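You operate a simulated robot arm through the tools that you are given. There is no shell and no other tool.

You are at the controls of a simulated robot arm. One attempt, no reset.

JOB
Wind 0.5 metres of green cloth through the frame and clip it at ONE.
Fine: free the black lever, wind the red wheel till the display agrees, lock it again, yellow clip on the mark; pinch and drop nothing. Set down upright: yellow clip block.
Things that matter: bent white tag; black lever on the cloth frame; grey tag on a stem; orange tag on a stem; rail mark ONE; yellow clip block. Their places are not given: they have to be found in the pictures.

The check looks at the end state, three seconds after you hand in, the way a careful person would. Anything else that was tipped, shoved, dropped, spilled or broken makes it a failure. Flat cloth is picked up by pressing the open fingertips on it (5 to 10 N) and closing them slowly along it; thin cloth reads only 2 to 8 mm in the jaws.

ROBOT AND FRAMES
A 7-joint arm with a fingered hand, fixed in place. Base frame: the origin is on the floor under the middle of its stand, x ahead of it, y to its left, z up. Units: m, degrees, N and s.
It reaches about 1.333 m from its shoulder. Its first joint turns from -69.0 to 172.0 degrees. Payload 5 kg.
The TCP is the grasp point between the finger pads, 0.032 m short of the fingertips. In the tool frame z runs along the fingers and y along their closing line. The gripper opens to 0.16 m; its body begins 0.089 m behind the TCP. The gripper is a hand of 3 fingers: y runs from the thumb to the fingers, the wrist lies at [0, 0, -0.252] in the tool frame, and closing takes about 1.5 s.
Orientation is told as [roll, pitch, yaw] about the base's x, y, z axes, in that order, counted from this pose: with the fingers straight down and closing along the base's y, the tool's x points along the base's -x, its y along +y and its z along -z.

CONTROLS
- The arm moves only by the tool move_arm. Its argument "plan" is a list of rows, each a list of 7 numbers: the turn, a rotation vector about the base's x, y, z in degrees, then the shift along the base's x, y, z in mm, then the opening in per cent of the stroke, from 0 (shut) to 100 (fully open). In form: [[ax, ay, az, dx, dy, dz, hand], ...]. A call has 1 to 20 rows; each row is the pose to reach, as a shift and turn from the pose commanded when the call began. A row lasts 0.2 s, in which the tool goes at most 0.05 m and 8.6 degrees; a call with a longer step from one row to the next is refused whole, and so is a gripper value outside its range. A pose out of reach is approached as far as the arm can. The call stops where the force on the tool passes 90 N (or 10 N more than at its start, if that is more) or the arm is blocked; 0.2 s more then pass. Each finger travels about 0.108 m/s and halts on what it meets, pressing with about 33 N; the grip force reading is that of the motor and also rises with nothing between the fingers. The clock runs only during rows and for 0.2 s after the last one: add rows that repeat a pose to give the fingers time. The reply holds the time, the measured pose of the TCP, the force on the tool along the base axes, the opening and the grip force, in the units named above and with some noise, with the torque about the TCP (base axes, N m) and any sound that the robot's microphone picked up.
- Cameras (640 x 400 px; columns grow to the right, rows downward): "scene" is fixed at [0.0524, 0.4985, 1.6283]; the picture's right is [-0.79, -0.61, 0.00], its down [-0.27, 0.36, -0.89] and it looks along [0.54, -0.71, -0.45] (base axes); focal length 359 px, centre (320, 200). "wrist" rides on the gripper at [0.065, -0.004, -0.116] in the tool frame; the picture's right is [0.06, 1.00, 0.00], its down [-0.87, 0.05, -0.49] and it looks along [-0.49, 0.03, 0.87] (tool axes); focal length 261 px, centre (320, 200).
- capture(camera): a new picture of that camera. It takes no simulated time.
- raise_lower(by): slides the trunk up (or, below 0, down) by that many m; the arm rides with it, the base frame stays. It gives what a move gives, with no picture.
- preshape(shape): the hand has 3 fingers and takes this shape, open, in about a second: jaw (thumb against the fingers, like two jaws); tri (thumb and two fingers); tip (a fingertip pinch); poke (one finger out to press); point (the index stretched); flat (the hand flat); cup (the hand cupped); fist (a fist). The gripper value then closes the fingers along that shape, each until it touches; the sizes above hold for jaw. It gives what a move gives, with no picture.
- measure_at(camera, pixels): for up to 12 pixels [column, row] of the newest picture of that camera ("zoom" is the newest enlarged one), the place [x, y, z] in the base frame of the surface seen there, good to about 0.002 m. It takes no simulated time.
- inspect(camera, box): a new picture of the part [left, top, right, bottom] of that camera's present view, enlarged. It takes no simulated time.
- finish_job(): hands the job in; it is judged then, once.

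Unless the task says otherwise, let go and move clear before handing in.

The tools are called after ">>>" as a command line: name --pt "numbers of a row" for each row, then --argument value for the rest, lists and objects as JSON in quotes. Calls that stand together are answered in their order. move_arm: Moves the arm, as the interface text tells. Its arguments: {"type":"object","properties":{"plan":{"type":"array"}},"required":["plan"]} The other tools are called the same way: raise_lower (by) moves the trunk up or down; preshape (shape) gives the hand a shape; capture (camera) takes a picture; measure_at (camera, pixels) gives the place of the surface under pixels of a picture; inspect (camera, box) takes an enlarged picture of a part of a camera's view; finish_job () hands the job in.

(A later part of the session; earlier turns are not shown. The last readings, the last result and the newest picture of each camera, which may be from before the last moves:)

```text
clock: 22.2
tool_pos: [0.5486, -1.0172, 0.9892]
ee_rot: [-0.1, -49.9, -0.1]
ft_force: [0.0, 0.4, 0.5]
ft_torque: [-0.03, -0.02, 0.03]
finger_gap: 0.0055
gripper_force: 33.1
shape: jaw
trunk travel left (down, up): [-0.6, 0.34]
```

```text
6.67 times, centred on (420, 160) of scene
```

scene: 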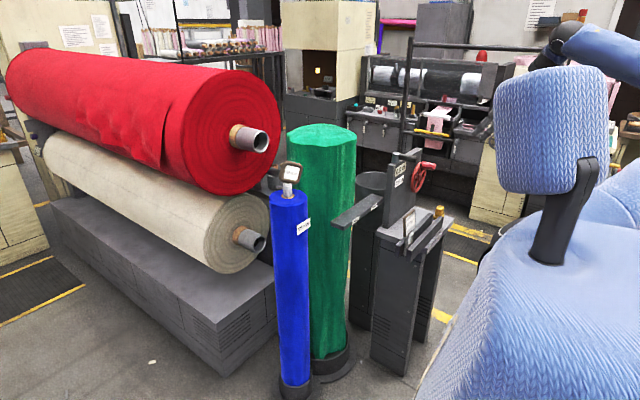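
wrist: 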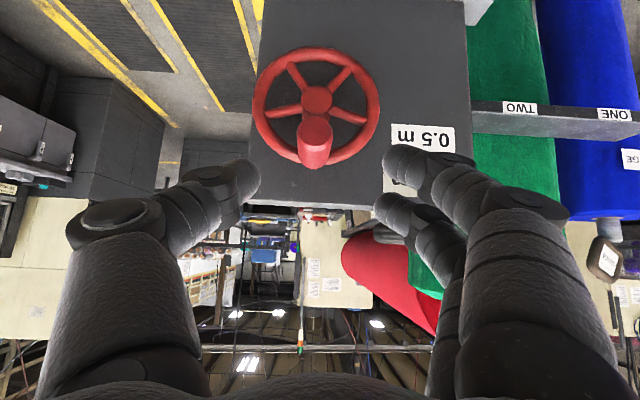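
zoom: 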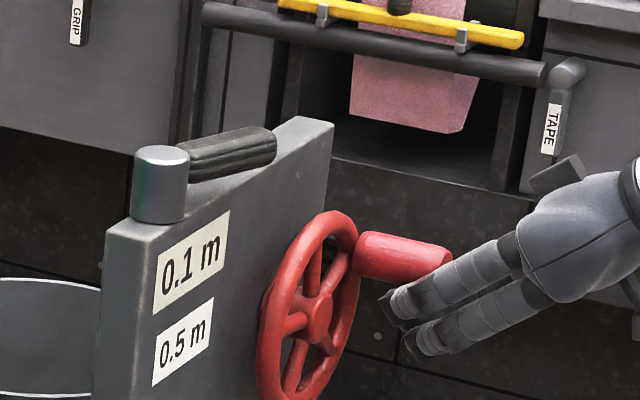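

The knob slipped out of the grip: the hand went below while the knob stayed at about 65–70° and the display still shows 0.1 m. I'll retreat straight back in -x, then turn the hand to point nearly horizontally so three fingers can surround the knob coaxially.

>>> move_arm --pt "0 0 0 -20 0 -1 12" --pt "0 0 0 -45 0 0 12" --pt "0 0 0 -75 0 5 15" --pt "0 0 0 -105 0 10 25" --pt "0 -6 0 -120 5 15 40" --pt "0 -12 0 -130 8 20 50" --pt "0 -18 0 -140 10 25 55" --pt "0 -24 0 -145 12 28 55" --pt "0 -24 0 -145 12 28 55"

>>> capture --camera "wrist"

>>> inspect --camera "scene" --box '[380, 110, 500, 210]'

```text
clock: 24.2
tool_pos: [0.4044, -1.0043, 1.0186]
ee_rot: [-0.2, -74.1, 0.0]
ft_force: [0.1, 0.0, 0.0]
ft_torque: [0.0, -0.01, -0.05]
finger_gap: 0.0874
gripper_force: 0.0
shape: jaw
trunk travel left (down, up): [-0.6, 0.34]
```

```text
taken
```

wrist: 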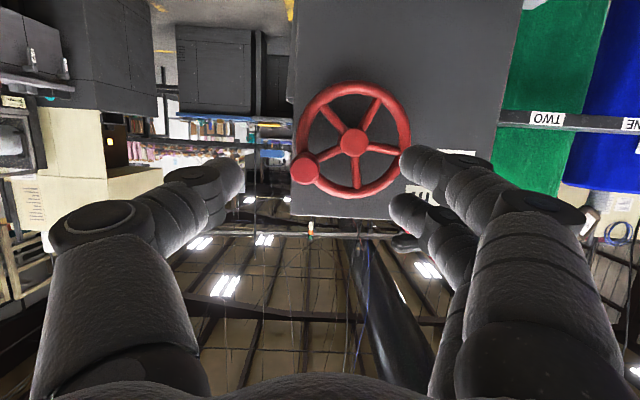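

```text
4.00 times, centred on (440, 160) of scene
```

zoom: 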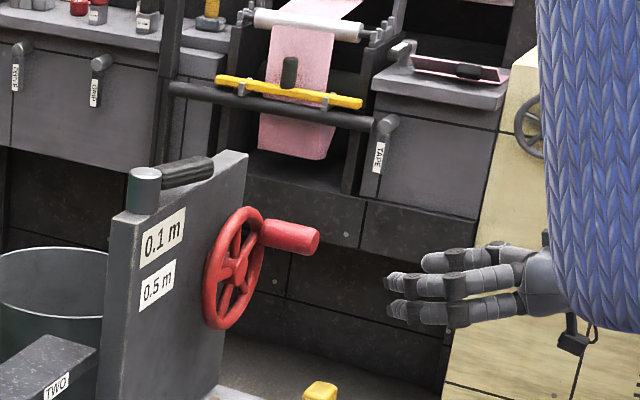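

The hand is nearly horizontal and reached its pose without trouble; the wrist view shows the hub at (353,142) and the knob end at (306,171). I'll measure them to fix the crank circle.

>>> measure_at --camera "wrist" --pixels '[[305, 171], [293, 171], [317, 171], [305, 160], [305, 182], [353, 142], [402, 142], [353, 87], [353, 192], [303, 125], [344, 133], [362, 151]]'

>>> inspect --camera "wrist" --box '[260, 60, 440, 220]'

```text
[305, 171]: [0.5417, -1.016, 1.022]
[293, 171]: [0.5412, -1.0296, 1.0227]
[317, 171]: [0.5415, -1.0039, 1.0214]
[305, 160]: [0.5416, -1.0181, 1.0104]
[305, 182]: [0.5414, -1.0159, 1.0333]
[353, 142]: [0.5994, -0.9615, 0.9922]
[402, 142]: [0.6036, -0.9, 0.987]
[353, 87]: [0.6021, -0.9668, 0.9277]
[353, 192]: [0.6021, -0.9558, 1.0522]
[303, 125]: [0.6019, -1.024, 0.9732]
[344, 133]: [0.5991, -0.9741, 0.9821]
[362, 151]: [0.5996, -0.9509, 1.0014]
```

```text
2.50 times, centred on (350, 140) of wrist
```

zoom: 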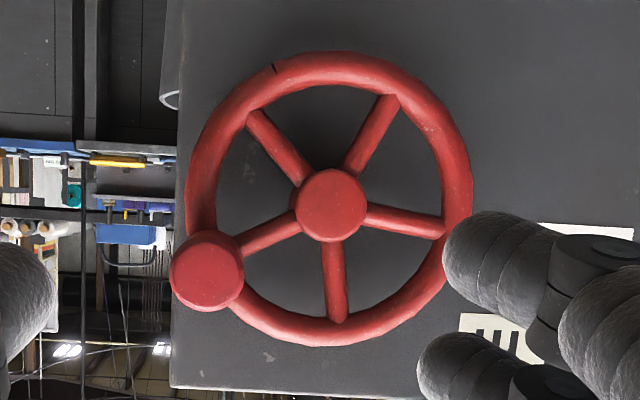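

The crank centre is (y -0.960, z 0.992) with radius 0.064 and the knob is now at (y -1.017, z 1.022), i.e. 62°. I'll come in along x so the three fingers surround it, then close.

>>> move_arm --pt "0 0 0 30 -5 2 45" --pt "0 0 0 60 -12 4 45" --pt "0 0 0 85 -12 5 45" --pt "0 0 0 110 -12 5 45" --pt "0 0 0 130 -12 5 45" --pt "0 0 0 151 -12 5 45" --pt "0 0 0 151 -12 5 45"

>>> inspect --camera "wrist" --box '[200, 60, 440, 260]'

>>> inspect --camera "scene" --box '[380, 120, 480, 200]'

```text
clock: 25.8
tool_pos: [0.5551, -1.0175, 1.0225]
ee_rot: [0.1, -74.0, 0.0]
ft_force: [-0.5, -0.5, -0.2]
ft_torque: [-0.02, 0.0, -0.01]
finger_gap: 0.0726
gripper_force: 0.0
shape: jaw
trunk travel left (down, up): [-0.6, 0.34]
```

```text
2.00 times, centred on (320, 160) of wrist
```

zoom: 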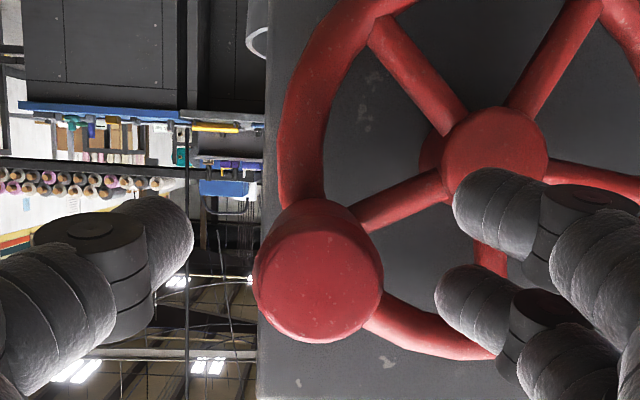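

```text
5.00 times, centred on (430, 160) of scene
```

zoom: 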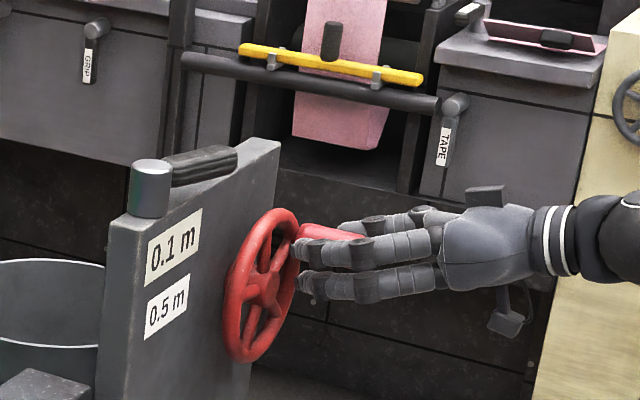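

The knob sits between the thumb (165,235) and the two fingers (500,215),(480,310) in the zoom, coaxial with the hand. I'll close on it.

>>> move_arm --pt "0 0 0 0 0 0 34" --pt "0 0 0 0 0 0 24" --pt "0 0 0 0 0 0 14" --pt "0 0 0 0 0 0 8" --pt "0 0 0 0 0 0 8" --pt "0 0 0 0 0 0 8"

>>> inspect --camera "wrist" --box '[200, 60, 440, 260]'

>>> inspect --camera "scene" --box '[380, 120, 480, 200]'

```text
clock: 27.2
tool_pos: [0.5557, -1.0166, 1.0218]
ee_rot: [0.0, -74.1, -0.1]
ft_force: [1.9, -2.1, -2.0]
ft_torque: [0.01, 0.0, -0.04]
finger_gap: 0.019
gripper_force: 32.8
shape: jaw
trunk travel left (down, up): [-0.6, 0.34]
```

```text
2.00 times, centred on (320, 160) of wrist
```

zoom: 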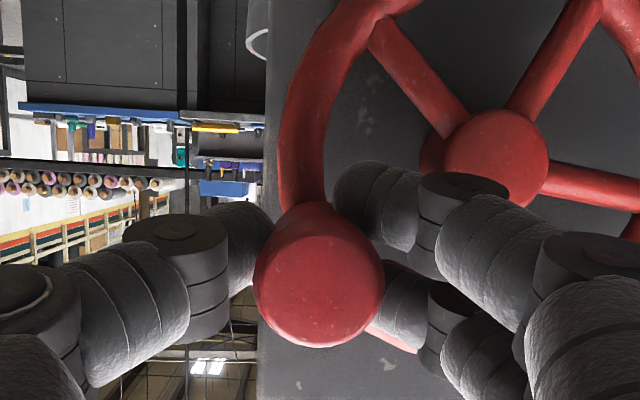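

```text
5.00 times, centred on (430, 160) of scene
```

zoom: 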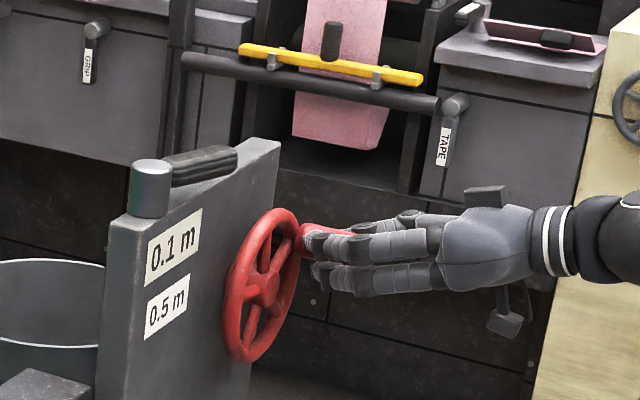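

Grip is good (gap 19 mm, one finger above, one below, thumb opposite). I'll turn on 30° along the circle and check that the knob follows.

>>> move_arm --pt "0 0 0 0 -2.8 -5.9 8" --pt "0 0 0 0 -4.9 -12.2 8" --pt "0 0 0 0 -6.4 -18.7 8" --pt "0 0 0 0 -7.2 -25.3 8" --pt "0 0 0 0 -7.3 -31.9 8" --pt "0 0 0 0 -7.3 -31.9 8"

>>> inspect --camera "wrist" --box '[200, 60, 440, 260]'

>>> inspect --camera "scene" --box '[380, 120, 480, 200]'

```text
clock: 28.6
tool_pos: [0.5566, -1.0246, 0.9907]
ee_rot: [0.0, -74.0, 0.1]
ft_force: [7.9, -3.2, 6.2]
ft_torque: [0.35, -0.28, 0.11]
finger_gap: 0.0169
gripper_force: 33.3
shape: jaw
trunk travel left (down, up): [-0.6, 0.34]
```

```text
2.00 times, centred on (320, 160) of wrist
```

zoom: 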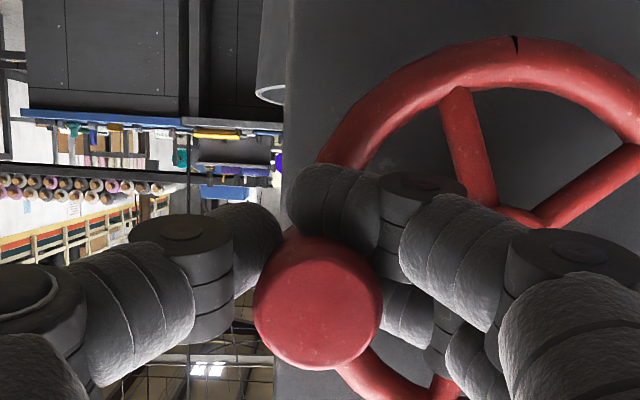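

```text
5.00 times, centred on (430, 160) of scene
```

zoom: 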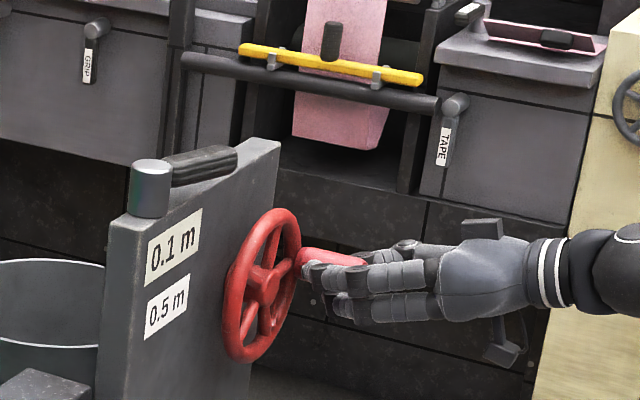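

The wheel turned with the hand, with the knob creeping about 6 mm upward relative to the fingers; display still 0.1 m. I'll continue about 24° and recheck.

>>> move_arm --pt "0 0 0 0 0.6 -6.6 4" --pt "0 0 0 0 1.8 -13.1 4" --pt "0 0 0 0 3.8 -19.5 4" --pt "0 0 0 0 6.4 -25.6 4" --pt "0 0 0 0 6.4 -25.6 4"

>>> inspect --camera "wrist" --box '[200, 60, 440, 260]'

>>> inspect --camera "scene" --box '[380, 120, 480, 200]'

```text
clock: 29.8
tool_pos: [0.5561, -1.0209, 0.9615]
ee_rot: [0.3, -73.9, -0.4]
ft_force: [7.3, -12.1, -3.4]
ft_torque: [0.19, -0.04, -0.08]
finger_gap: 0.0151
gripper_force: 32.9
shape: jaw
trunk travel left (down, up): [-0.6, 0.34]
```

```text
2.00 times, centred on (320, 160) of wrist
```

zoom: 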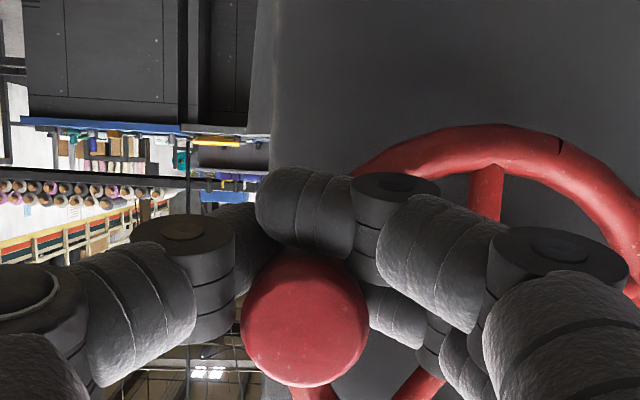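

```text
5.00 times, centred on (430, 160) of scene
```

zoom: 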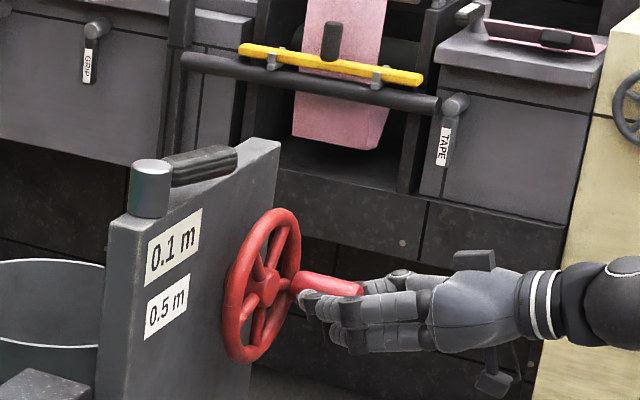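

The knob is again being squeezed upward out of the grip (it is at about 105°, display 0.1 m). I'll release, back out along the finger axis, and switch to pushing the knob from behind with the closed fingers as a rod.

>>> move_arm --pt "0 0 0 0 0 0 20" --pt "0 0 0 0 0 0 35" --pt "0 0 0 0 0 0 50" --pt "0 0 0 0 0 0 60" --pt "0 0 0 -20 0 6 60" --pt "0 0 0 -50 0 14 60" --pt "0 0 0 -85 0 24 60" --pt "0 0 0 -125 0 36 60" --pt "0 0 0 -150 5 43 60" --pt "0 0 0 -150 5 43 60"

>>> capture --camera "wrist"

>>> inspect --camera "scene" --box '[380, 120, 480, 200]'

```text
clock: 32.0
tool_pos: [0.4061, -1.0122, 1.0058]
ee_rot: [0.1, -74.1, -0.2]
ft_force: [-0.6, 1.1, -0.9]
ft_torque: [0.03, -0.01, -0.02]
finger_gap: 0.0956
gripper_force: 0.0
shape: jaw
trunk travel left (down, up): [-0.6, 0.34]
```

```text
taken
```

wrist: 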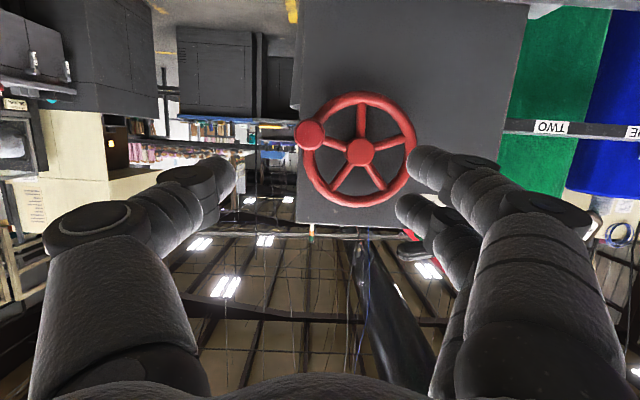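

```text
5.00 times, centred on (430, 160) of scene
```

zoom: 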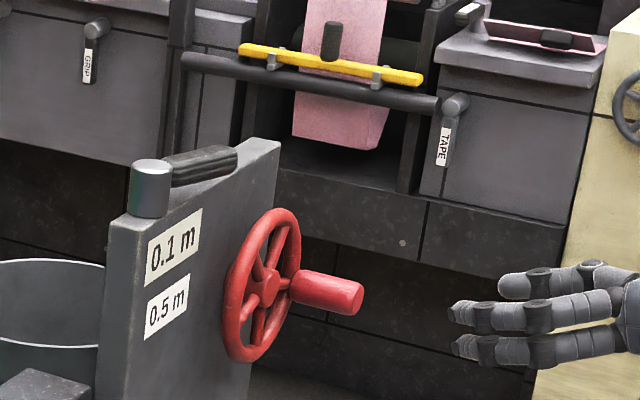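

>>> measure_at --camera "wrist" --pixels '[[309, 134], [297, 134], [321, 134], [309, 124], [309, 145], [359, 151], [350, 151], [369, 151], [359, 141], [359, 161]]'

>>> inspect --camera "wrist" --box '[280, 80, 440, 220]'

```text
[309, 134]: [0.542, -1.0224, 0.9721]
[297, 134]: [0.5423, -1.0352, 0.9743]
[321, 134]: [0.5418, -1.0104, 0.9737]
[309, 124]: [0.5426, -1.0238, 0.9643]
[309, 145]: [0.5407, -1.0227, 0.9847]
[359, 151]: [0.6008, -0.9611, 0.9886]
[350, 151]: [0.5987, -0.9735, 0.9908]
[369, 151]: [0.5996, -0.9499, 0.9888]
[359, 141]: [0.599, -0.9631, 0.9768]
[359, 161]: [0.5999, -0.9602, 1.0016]
```

```text
2.86 times, centred on (360, 150) of wrist
```

zoom: 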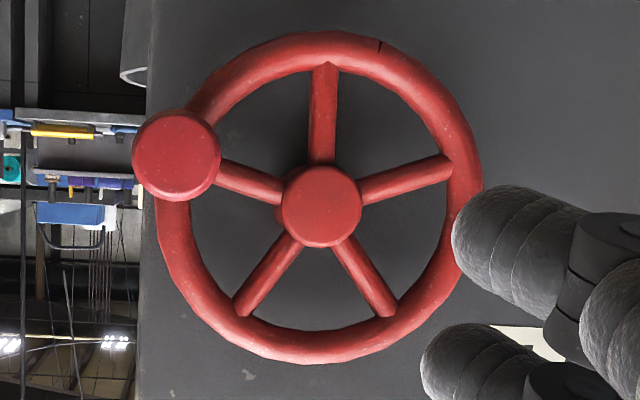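

The knob is at (y -1.0225, z 0.974), i.e. 104°, and the hub centre is (-0.9615, 0.9895). I'll close the fingers fully here in the open and look at the shape of the rod they make.

>>> move_arm --pt "0 0 0 0 5 10 45" --pt "0 0 0 0 10 20 30" --pt "0 0 0 0 10 30 15" --pt "0 0 0 0 10 30 0" --pt "0 0 0 0 10 30 0" --pt "0 0 0 0 10 30 0" --pt "0 0 0 0 10 30 0"

>>> capture --camera "wrist"

>>> inspect --camera "scene" --box '[400, 110, 520, 210]'

```text
clock: 33.6
tool_pos: [0.4059, -1.0033, 1.0375]
ee_rot: [0.0, -74.0, 0.1]
ft_force: [0.2, 0.3, -0.2]
ft_torque: [0.01, 0.0, -0.04]
finger_gap: 0.0002
gripper_force: 32.9
shape: jaw
trunk travel left (down, up): [-0.6, 0.34]
```

```text
taken
```

wrist: 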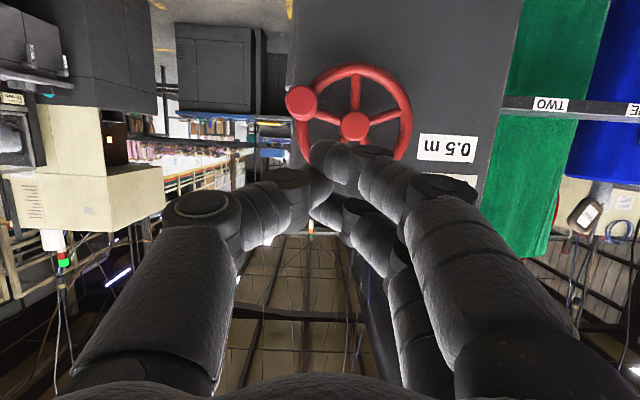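

```text
4.00 times, centred on (460, 160) of scene
```

zoom: 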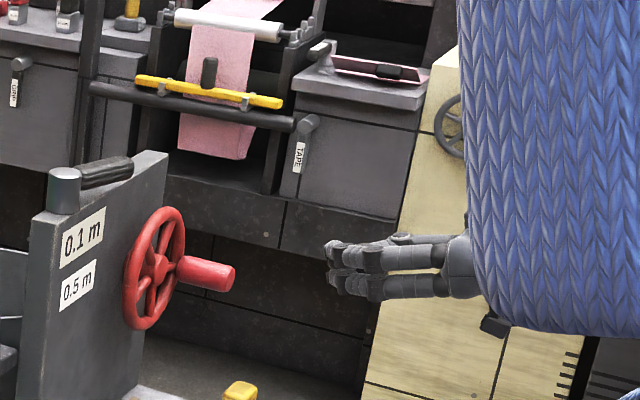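

The closed jaw makes a broad wedge (tips meeting at about (325,165)), not a clean rod. I'll try the poke shape here in free space to see where the single finger lies.

>>> preshape --shape "poke"

>>> capture --camera "wrist"

>>> inspect --camera "scene" --box '[400, 110, 520, 210]'

```text
clock: 34.5
tool_pos: [0.4052, -1.0032, 1.0372]
ee_rot: [0.0, -74.1, -0.1]
ft_force: [1.2, 0.0, 0.4]
ft_torque: [0.0, 0.01, -0.04]
finger_gap: 0.0003
gripper_force: 0.1
shape: poke
trunk travel left (down, up): [-0.6, 0.34]
```

```text
taken
```

wrist: 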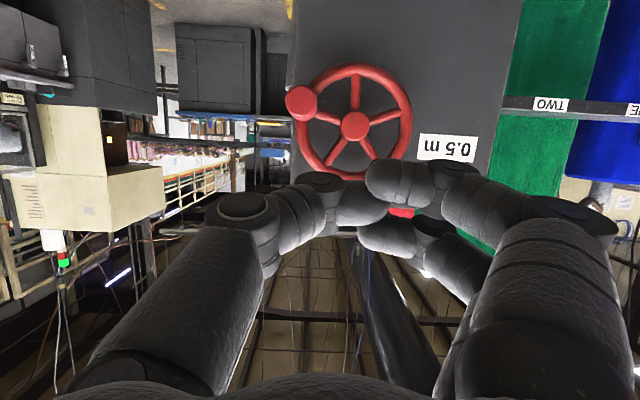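

```text
4.00 times, centred on (460, 160) of scene
```

zoom: 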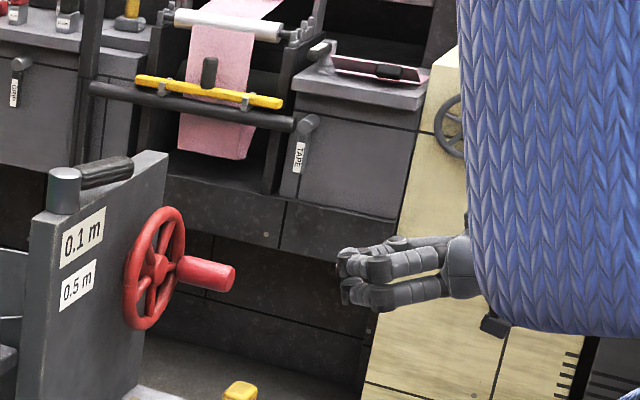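

In poke shape at value 0 the fingers are still bunched. I'll open the hand value to see what the shape looks like when open.

>>> move_arm --pt "0 0 0 0 0 0 30" --pt "0 0 0 0 0 0 60" --pt "0 0 0 0 0 0 100" --pt "0 0 0 0 0 0 100" --pt "0 0 0 0 0 0 100"

>>> capture --camera "wrist"

>>> inspect --camera "scene" --box '[400, 110, 520, 210]'

```text
clock: 35.7
tool_pos: [0.4055, -1.0044, 1.0367]
ee_rot: [0.0, -73.9, 0.1]
ft_force: [0.2, 0.2, -0.5]
ft_torque: [0.0, -0.02, 0.02]
finger_gap: 0.1521
gripper_force: 0.1
shape: jaw
trunk travel left (down, up): [-0.6, 0.34]
```

```text
taken
```

wrist: 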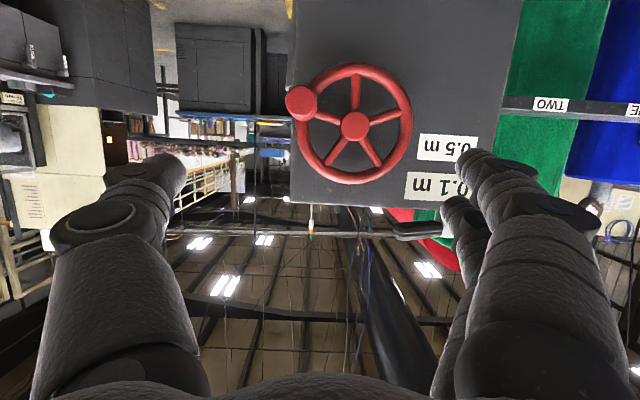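

```text
4.00 times, centred on (460, 160) of scene
```

zoom: 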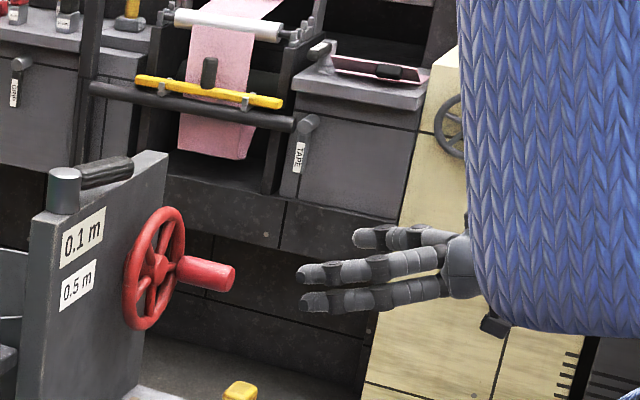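

Opening reset the hand to jaw, so I'll use the open jaw's single thumb as the pushing rod instead. I'll measure the thumb and finger surfaces at this opening.

>>> measure_at --camera "wrist" --pixels '[[178, 165], [165, 175], [150, 165], [150, 190], [120, 200], [470, 158], [485, 165], [455, 210], [475, 215], [105, 210]]'

```text
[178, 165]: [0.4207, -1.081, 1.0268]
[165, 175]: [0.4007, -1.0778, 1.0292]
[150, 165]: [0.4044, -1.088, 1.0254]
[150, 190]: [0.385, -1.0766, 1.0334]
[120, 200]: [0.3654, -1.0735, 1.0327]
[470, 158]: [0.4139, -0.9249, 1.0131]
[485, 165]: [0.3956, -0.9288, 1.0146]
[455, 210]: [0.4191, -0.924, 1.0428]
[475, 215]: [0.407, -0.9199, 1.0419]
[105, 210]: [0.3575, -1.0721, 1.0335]
```

The thumb's inner side is at half the gap from the TCP and its axis is centred in height, so it can act as a single rod. Before using it I'll measure how low the camera box under the wrist hangs and the tops of the bars and clip.

>>> measure_at --camera "zoom" --pixels '[[490, 322], [495, 330], [503, 334], [240, 388], [228, 392]]'

>>> inspect --camera "scene" --box '[360, 180, 540, 270]'

```text
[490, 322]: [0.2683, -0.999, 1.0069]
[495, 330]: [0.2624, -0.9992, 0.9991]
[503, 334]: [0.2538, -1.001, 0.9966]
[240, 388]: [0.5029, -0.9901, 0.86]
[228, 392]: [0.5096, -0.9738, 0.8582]
```

```text
3.56 times, centred on (450, 225) of scene
```

zoom: 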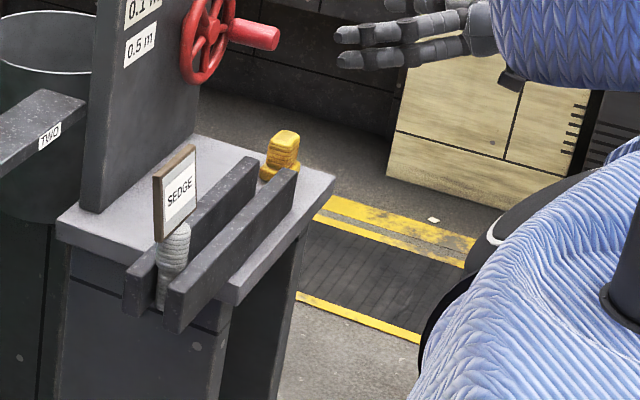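

The camera box bottom is only 42 mm below the TCP and well back, so it clears the bars (0.857) and clip (0.86). I'll bring the thumb in above the knob (thumb at about 69° on the crank circle).

>>> move_arm --pt "0 0 0 10 25 -10 80" --pt "0 0 0 24 49 -22 70" --pt "0 0 0 60 49 -22 70" --pt "0 0 0 95 49 -22 70" --pt "0 0 0 125 49 -22 70" --pt "0 0 0 149 49 -22 70" --pt "0 0 0 149 49 -22 70"

>>> capture --camera "wrist"

>>> inspect --camera "scene" --box '[380, 120, 480, 200]'

```text
clock: 37.3
tool_pos: [0.5542, -0.9541, 1.0157]
ee_rot: [0.0, -74.0, 0.1]
ft_force: [-0.2, 1.5, 1.6]
ft_torque: [-0.02, -0.01, 0.01]
finger_gap: 0.1071
gripper_force: 0.0
shape: jaw
trunk travel left (down, up): [-0.6, 0.34]
```

```text
taken
```

wrist: 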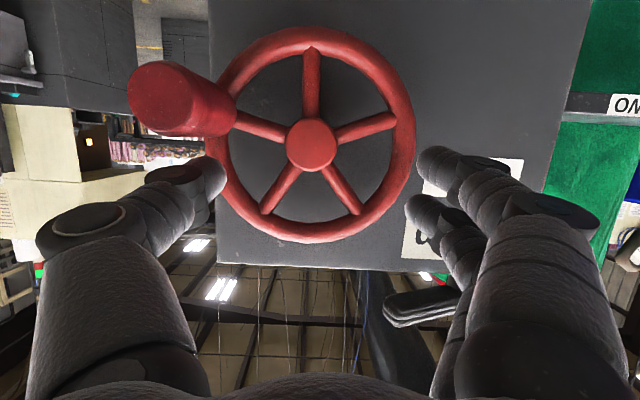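

```text
5.00 times, centred on (430, 160) of scene
```

zoom: 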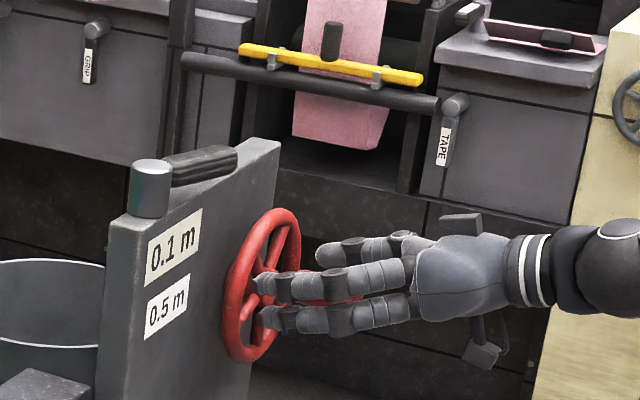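

The thumb (205,180) is just above the knob in space, touching nothing. I'll sweep it along the crank circle by 30° to push the knob down and on.

>>> move_arm --pt "0 0 0 0 -2 -6.3 70" --pt "0 0 0 0 -3.4 -12.7 70" --pt "0 0 0 0 -4.1 -19.3 70" --pt "0 0 0 0 -4.1 -25.9 70" --pt "0 0 0 0 -3.4 -32.4 70" --pt "0 0 0 0 -3.4 -32.4 70"

>>> capture --camera "wrist"

>>> inspect --camera "scene" --box '[380, 120, 480, 200]'

```text
clock: 38.7
tool_pos: [0.5538, -0.9571, 0.9816]
ee_rot: [0.0, -74.0, 0.0]
ft_force: [0.1, 0.5, 1.7]
ft_torque: [-0.09, -0.03, -0.01]
finger_gap: 0.1069
gripper_force: 0.1
shape: jaw
trunk travel left (down, up): [-0.6, 0.34]
```

```text
taken
```

wrist: 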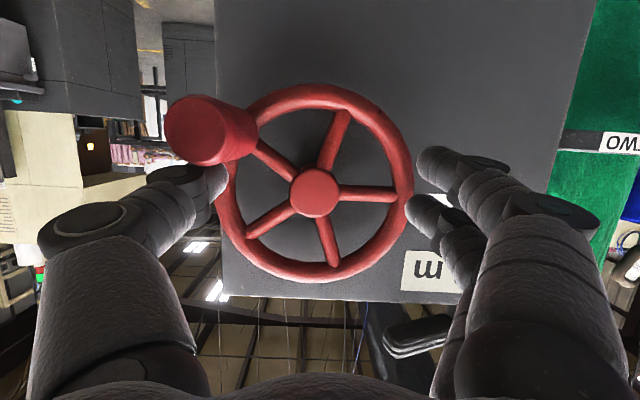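

```text
5.00 times, centred on (430, 160) of scene
```

zoom: 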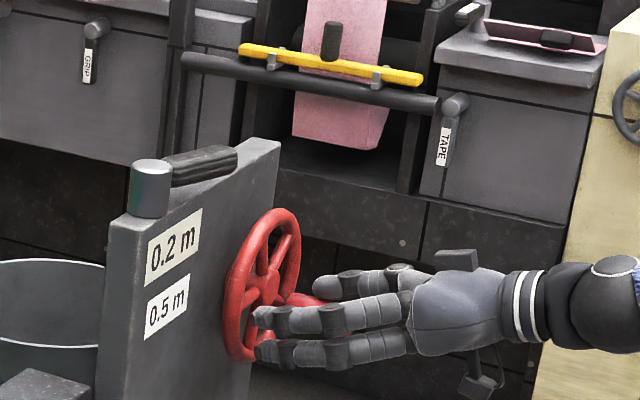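

The display now reads 0.2 m and the push needs under 2 N, so this method works well. I'll continue the thumb along the circle to 129°.

>>> move_arm --pt "0 0 0 0 1.4 -6.5 70" --pt "0 0 0 0 3.4 -12.8 70" --pt "0 0 0 0 6.1 -18.8 70" --pt "0 0 0 0 9.4 -24.5 70" --pt "0 0 0 0 13.3 -29.8 70" --pt "0 0 0 0 13.3 -29.8 70"

>>> capture --camera "wrist"

>>> inspect --camera "scene" --box '[380, 120, 480, 200]'

```text
clock: 40.1
tool_pos: [0.5529, -0.9442, 0.954]
ee_rot: [0.0, -74.0, 0.0]
ft_force: [0.3, -0.1, 1.6]
ft_torque: [-0.12, -0.04, 0.01]
finger_gap: 0.107
gripper_force: 0.0
shape: jaw
trunk travel left (down, up): [-0.6, 0.34]
```

```text
taken
```

wrist: 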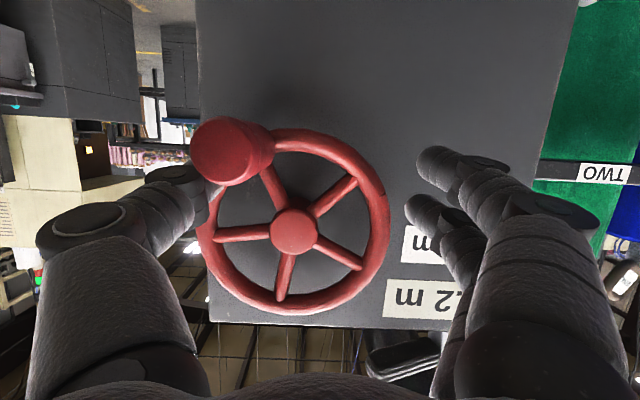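

```text
5.00 times, centred on (430, 160) of scene
```

zoom: 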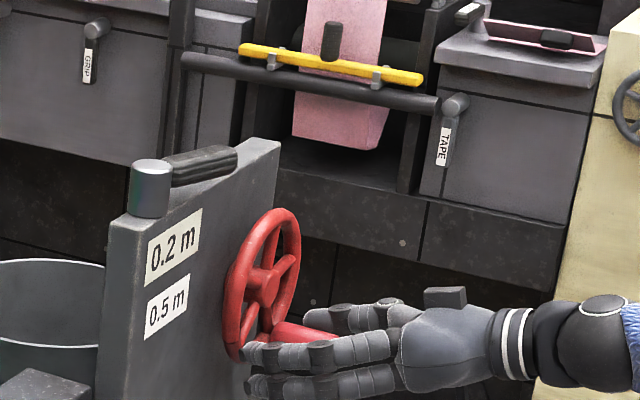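

Knob is at about 150° and the display reads 0.2 m. I'll continue the sweep to thumb angle 159°.

>>> move_arm --pt "0 0 0 0 4.4 -4.9 70" --pt "0 0 0 0 9.3 -9.3 70" --pt "0 0 0 0 14.6 -13.2 70" --pt "0 0 0 0 20.3 -16.5 70" --pt "0 0 0 0 26.3 -19.2 70" --pt "0 0 0 0 26.3 -19.2 70"

>>> capture --camera "wrist"

>>> inspect --camera "scene" --box '[380, 130, 500, 230]'

```text
clock: 41.5
tool_pos: [0.5544, -0.9175, 0.9333]
ee_rot: [0.1, -73.9, -0.2]
ft_force: [0.0, -1.2, 1.1]
ft_torque: [-0.08, -0.03, -0.04]
finger_gap: 0.1069
gripper_force: 0.0
shape: jaw
trunk travel left (down, up): [-0.6, 0.34]
```

```text
taken
```

wrist: 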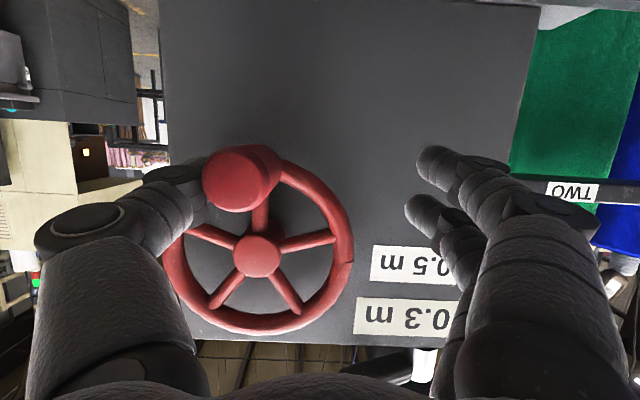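

```text
4.00 times, centred on (440, 180) of scene
```

zoom: 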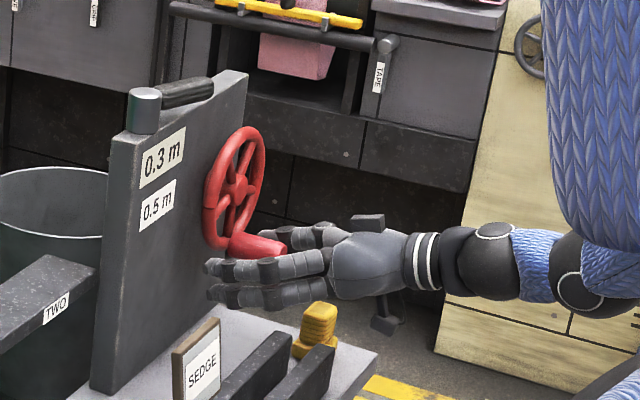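

Display reads 0.3 m with the knob at about 180°. I'll measure the knob angle, then keep sweeping.

>>> measure_at --camera "wrist" --pixels '[[234, 182], [222, 182], [246, 182], [234, 172], [257, 256], [247, 256], [267, 256]]'

>>> move_arm --pt "0 0 0 0 6.3 -2 70" --pt "0 0 0 0 12.7 -3.4 70" --pt "0 0 0 0 19.3 -4.1 70" --pt "0 0 0 0 25.9 -4.1 70" --pt "0 0 0 0 25.9 -4.1 70"

>>> capture --camera "wrist"

>>> inspect --camera "scene" --box '[380, 130, 500, 230]'

```text
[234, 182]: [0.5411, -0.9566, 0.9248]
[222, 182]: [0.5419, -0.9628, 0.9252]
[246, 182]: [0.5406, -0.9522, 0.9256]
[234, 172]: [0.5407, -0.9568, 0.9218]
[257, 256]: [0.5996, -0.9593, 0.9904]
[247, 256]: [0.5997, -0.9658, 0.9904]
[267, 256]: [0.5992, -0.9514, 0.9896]
```

```text
clock: 42.7
tool_pos: [0.5519, -0.8903, 0.93]
ee_rot: [0.1, -74.0, -0.1]
ft_force: [0.1, -2.0, 1.7]
ft_torque: [-0.09, -0.02, -0.02]
finger_gap: 0.1072
gripper_force: 0.0
shape: jaw
trunk travel left (down, up): [-0.6, 0.34]
```

```text
taken
```

wrist: 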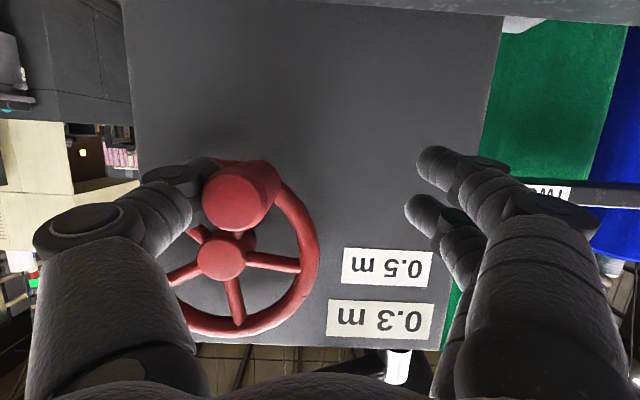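

```text
4.00 times, centred on (440, 180) of scene
```

zoom: 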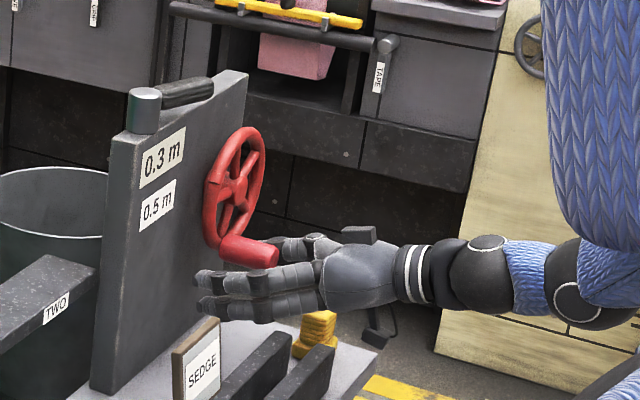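

The knob was at 183° for 0.3 m; now it is about 207° and still 0.3 m. I'll continue to thumb angle 207°.

>>> move_arm --pt "0 0 0 0 6.6 0.7 70" --pt "0 0 0 0 13 2.1 70" --pt "0 0 0 0 19.3 4.1 70" --pt "0 0 0 0 25.3 6.8 70" --pt "0 0 0 0 25.3 6.8 70"

>>> capture --camera "wrist"

>>> inspect --camera "scene" --box '[380, 130, 500, 230]'

```text
clock: 43.9
tool_pos: [0.5542, -0.8661, 0.9359]
ee_rot: [0.1, -74.0, -0.1]
ft_force: [-0.9, -3.5, 0.5]
ft_torque: [-0.04, 0.01, -0.02]
finger_gap: 0.1072
gripper_force: 0.1
shape: jaw
trunk travel left (down, up): [-0.6, 0.34]
```

```text
taken
```

wrist: 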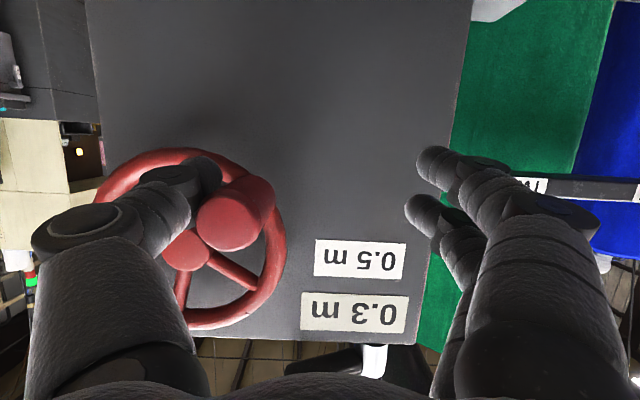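

```text
4.00 times, centred on (440, 180) of scene
```

zoom: 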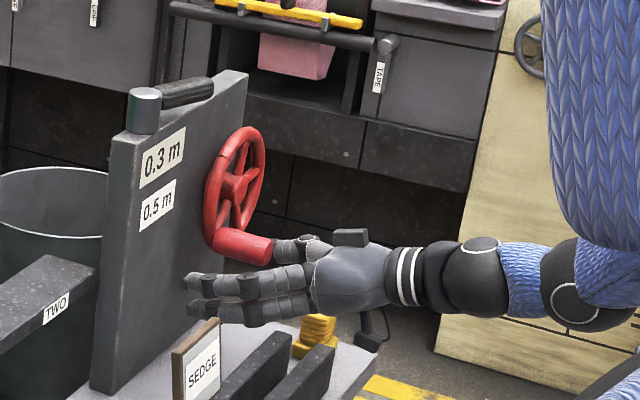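

Knob is about 230° and display 0.3 m. I'll continue to thumb angle 231°, now pushing up on the +y side.

>>> move_arm --pt "0 0 0 0 5.7 3.3 70" --pt "0 0 0 0 11 7.2 70" --pt "0 0 0 0 15.9 11.6 70" --pt "0 0 0 0 20.4 16.5 70" --pt "0 0 0 0 20.4 16.5 70"

>>> capture --camera "wrist"

>>> inspect --camera "scene" --box '[380, 130, 500, 230]'

```text
clock: 45.1
tool_pos: [0.5541, -0.8464, 0.9528]
ee_rot: [0.2, -74.0, -0.1]
ft_force: [-0.7, -6.6, 1.1]
ft_torque: [0.0, -0.01, 0.03]
finger_gap: 0.1079
gripper_force: 0.1
shape: jaw
trunk travel left (down, up): [-0.6, 0.34]
```

```text
taken
```

wrist: 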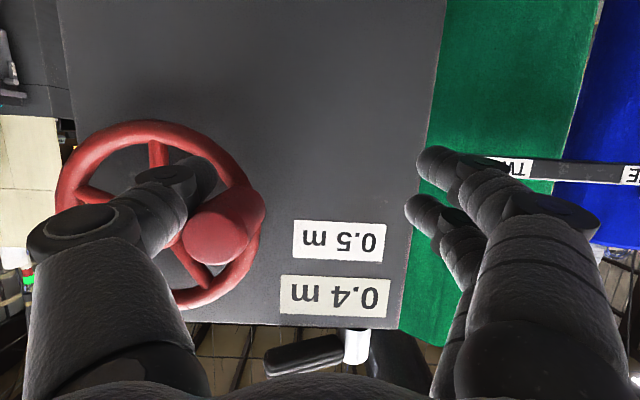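

```text
4.00 times, centred on (440, 180) of scene
```

zoom: 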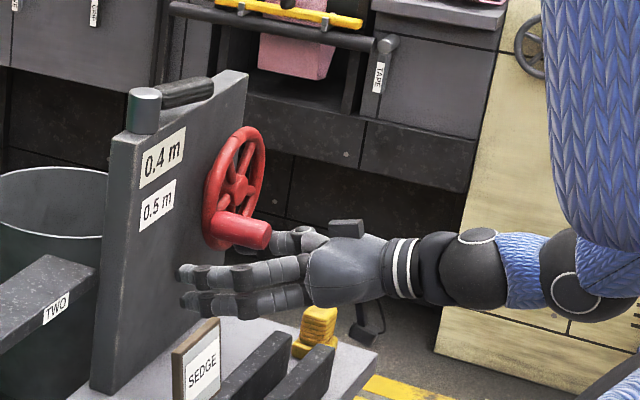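

Display reads 0.4 m. I'll measure the knob's exact angle here, then continue in small portions to catch the change to 0.5 m.

>>> measure_at --camera "wrist" --pixels '[[216, 237], [204, 237], [228, 237], [216, 226], [216, 248]]'

>>> move_arm --pt "0 0 0 0 3.9 5.3 70" --pt "0 0 0 0 7.2 11 70" --pt "0 0 0 0 7.2 11 70"

>>> capture --camera "wrist"

>>> inspect --camera "scene" --box '[380, 130, 500, 230]'

```text
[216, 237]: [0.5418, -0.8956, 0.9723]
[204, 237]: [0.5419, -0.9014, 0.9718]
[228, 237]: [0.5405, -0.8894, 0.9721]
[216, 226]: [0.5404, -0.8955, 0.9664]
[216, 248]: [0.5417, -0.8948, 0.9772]
```

```text
clock: 45.9
tool_pos: [0.5545, -0.8397, 0.9639]
ee_rot: [0.3, -73.9, -0.1]
ft_force: [-1.8, -8.8, 0.0]
ft_torque: [0.14, -0.01, -0.01]
finger_gap: 0.108
gripper_force: 0.2
shape: jaw
trunk travel left (down, up): [-0.6, 0.34]
```

```text
taken
```

wrist: 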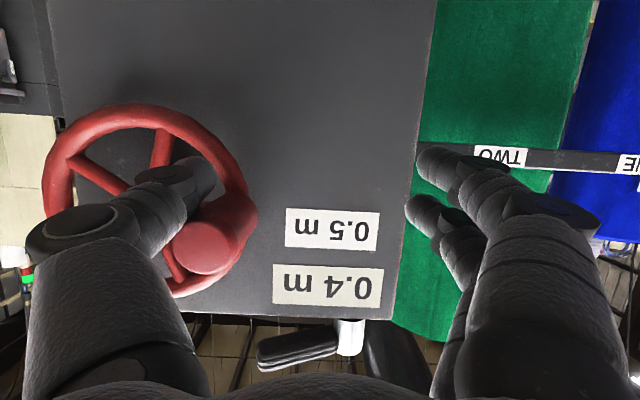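

```text
4.00 times, centred on (440, 180) of scene
```

zoom: 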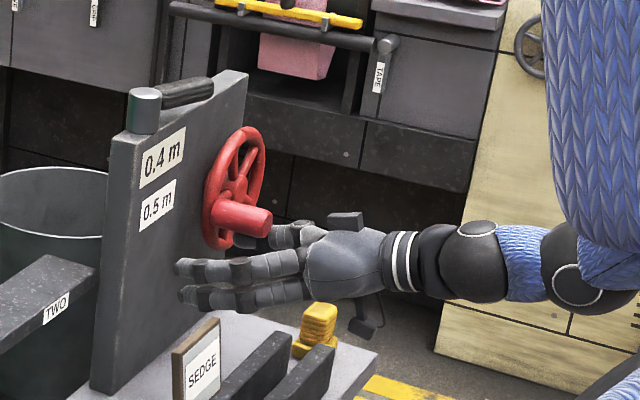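

Display 0.4 m, but the hand force is now mostly -y (8.8 N), so the contact is more sideways than I want. I'll measure the knob and thumb surfaces before pushing further.

>>> measure_at --camera "wrist" --pixels '[[203, 248], [191, 248], [215, 248], [203, 238], [203, 258], [200, 172], [208, 185], [185, 190], [170, 205], [150, 215], [165, 185]]'

>>> inspect --camera "wrist" --box '[100, 120, 280, 300]'

```text
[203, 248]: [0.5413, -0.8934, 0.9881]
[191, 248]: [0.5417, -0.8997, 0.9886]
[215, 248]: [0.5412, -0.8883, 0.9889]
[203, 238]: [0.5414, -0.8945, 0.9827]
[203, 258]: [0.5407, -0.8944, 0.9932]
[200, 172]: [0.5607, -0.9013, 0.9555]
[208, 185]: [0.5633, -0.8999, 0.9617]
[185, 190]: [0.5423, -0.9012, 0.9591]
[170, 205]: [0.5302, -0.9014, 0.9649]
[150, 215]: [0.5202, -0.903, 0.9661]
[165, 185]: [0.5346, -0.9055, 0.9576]
```

```text
2.22 times, centred on (190, 210) of wrist
```

zoom: 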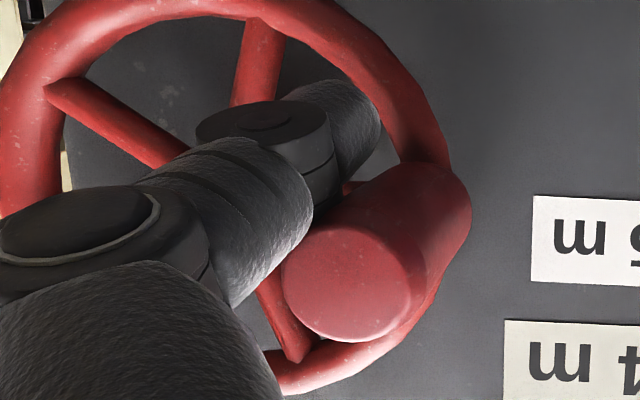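

The knob is at 269° and the thumb is squeezed to its inner side, so I'll switch to pushing with the finger pair from below. I'll drop clear, back out, shift toward -y and re-enter with the upper finger beneath the knob.

>>> move_arm --pt "0 0 0 0 -3 -10 70" --pt "0 0 0 -40 -3 1 70" --pt "0 0 0 -80 -5 10 70" --pt "0 0 0 -106 -20 10 70" --pt "0 0 0 -106 -60 8 70" --pt "0 0 0 -106 -100 6 70" --pt "0 0 0 -106 -129 4 70" --pt "0 0 0 -70 -129 -6 70" --pt "0 0 0 -35 -129 -16 70" --pt "0 0 0 0 -129 -26 70" --pt "0 0 0 0 -129 -26 70"

>>> capture --camera "wrist"

>>> inspect --camera "scene" --box '[380, 130, 500, 230]'

```text
clock: 48.3
tool_pos: [0.554, -0.9685, 0.9404]
ee_rot: [-0.2, -74.0, 0.0]
ft_force: [0.4, 0.4, 0.0]
ft_torque: [-0.02, -0.06, -0.01]
finger_gap: 0.1064
gripper_force: 0.1
shape: jaw
trunk travel left (down, up): [-0.6, 0.34]
```

```text
taken
```

wrist: 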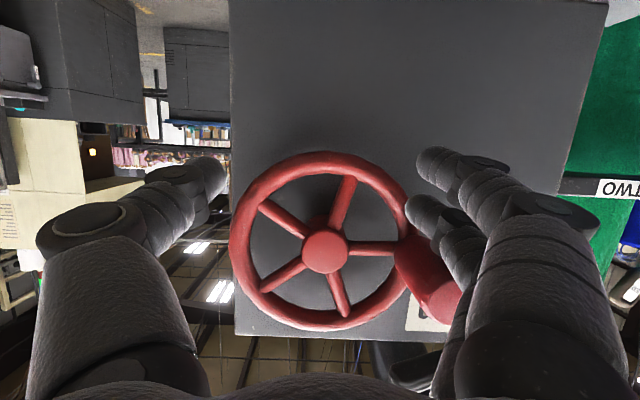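

```text
4.00 times, centred on (440, 180) of scene
```

zoom: 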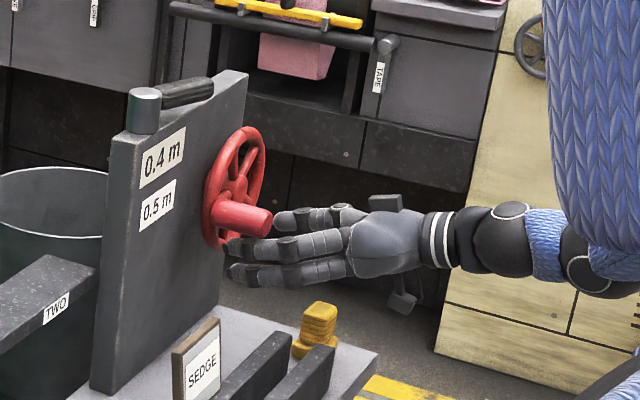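

The finger pair is now below the knob (430,285) with no contact. I'll push up following the tangent circle to a knob angle of about 281°.

>>> move_arm --pt "0 0 0 0 5 -2 70" --pt "0 0 0 0 9 6.5 70" --pt "0 0 0 0 11.3 13.4 70" --pt "0 0 0 0 12.9 20.6 70" --pt "0 0 0 0 12.9 20.6 70"

>>> capture --camera "wrist"

>>> inspect --camera "scene" --box '[380, 130, 500, 230]'

```text
clock: 49.5
tool_pos: [0.5559, -0.9558, 0.9588]
ee_rot: [0.0, -74.1, -0.1]
ft_force: [-0.1, -0.6, -1.8]
ft_torque: [-0.05, -0.01, 0.07]
finger_gap: 0.1065
gripper_force: 0.0
shape: jaw
trunk travel left (down, up): [-0.6, 0.34]
```

```text
taken
```

wrist: 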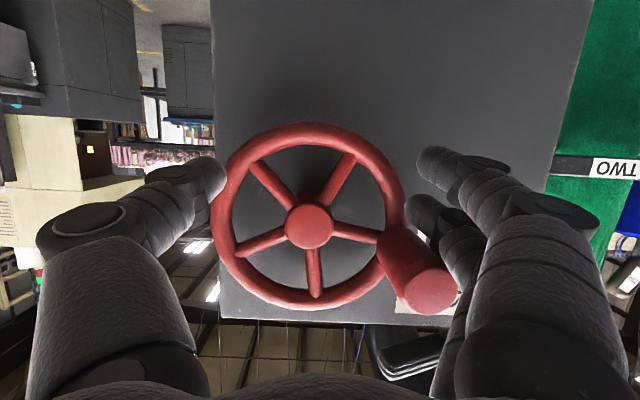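

```text
4.00 times, centred on (440, 180) of scene
```

zoom: 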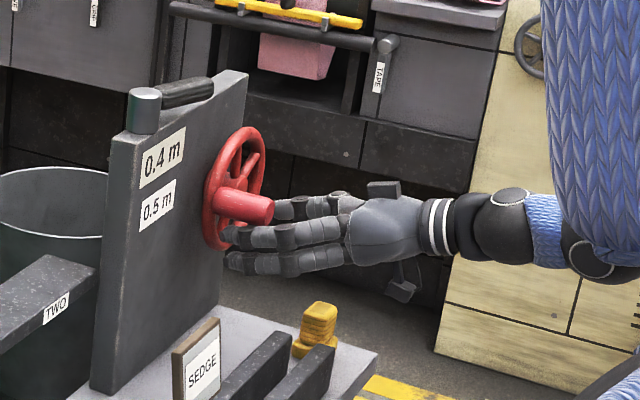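

The knob moves up with under 2 N; display still 0.4 m. I'll go on by 12° more.

>>> move_arm --pt "0 0 0 0 0.9 7.3 70" --pt "0 0 0 0 1.1 14.7 70" --pt "0 0 0 0 1.1 14.7 70"

>>> capture --camera "wrist"

>>> inspect --camera "scene" --box '[380, 130, 500, 230]'

```text
clock: 50.3
tool_pos: [0.5547, -0.9544, 0.9733]
ee_rot: [0.1, -74.0, 0.0]
ft_force: [-0.4, 0.6, -1.0]
ft_torque: [-0.06, -0.01, 0.04]
finger_gap: 0.1068
gripper_force: 0.0
shape: jaw
trunk travel left (down, up): [-0.6, 0.34]
```

```text
taken
```

wrist: 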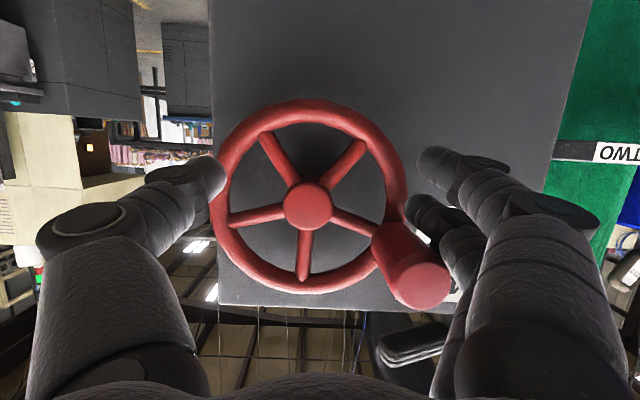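

```text
4.00 times, centred on (440, 180) of scene
```

zoom: 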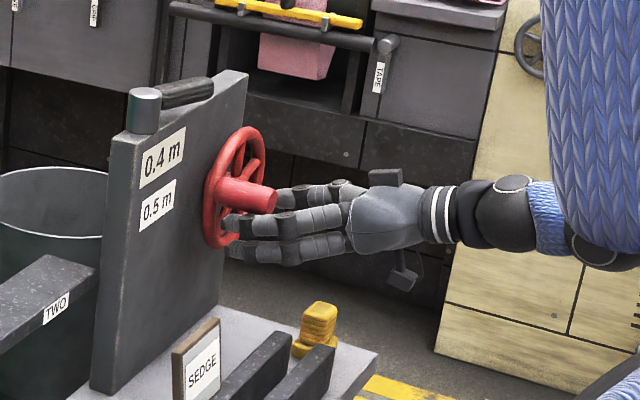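

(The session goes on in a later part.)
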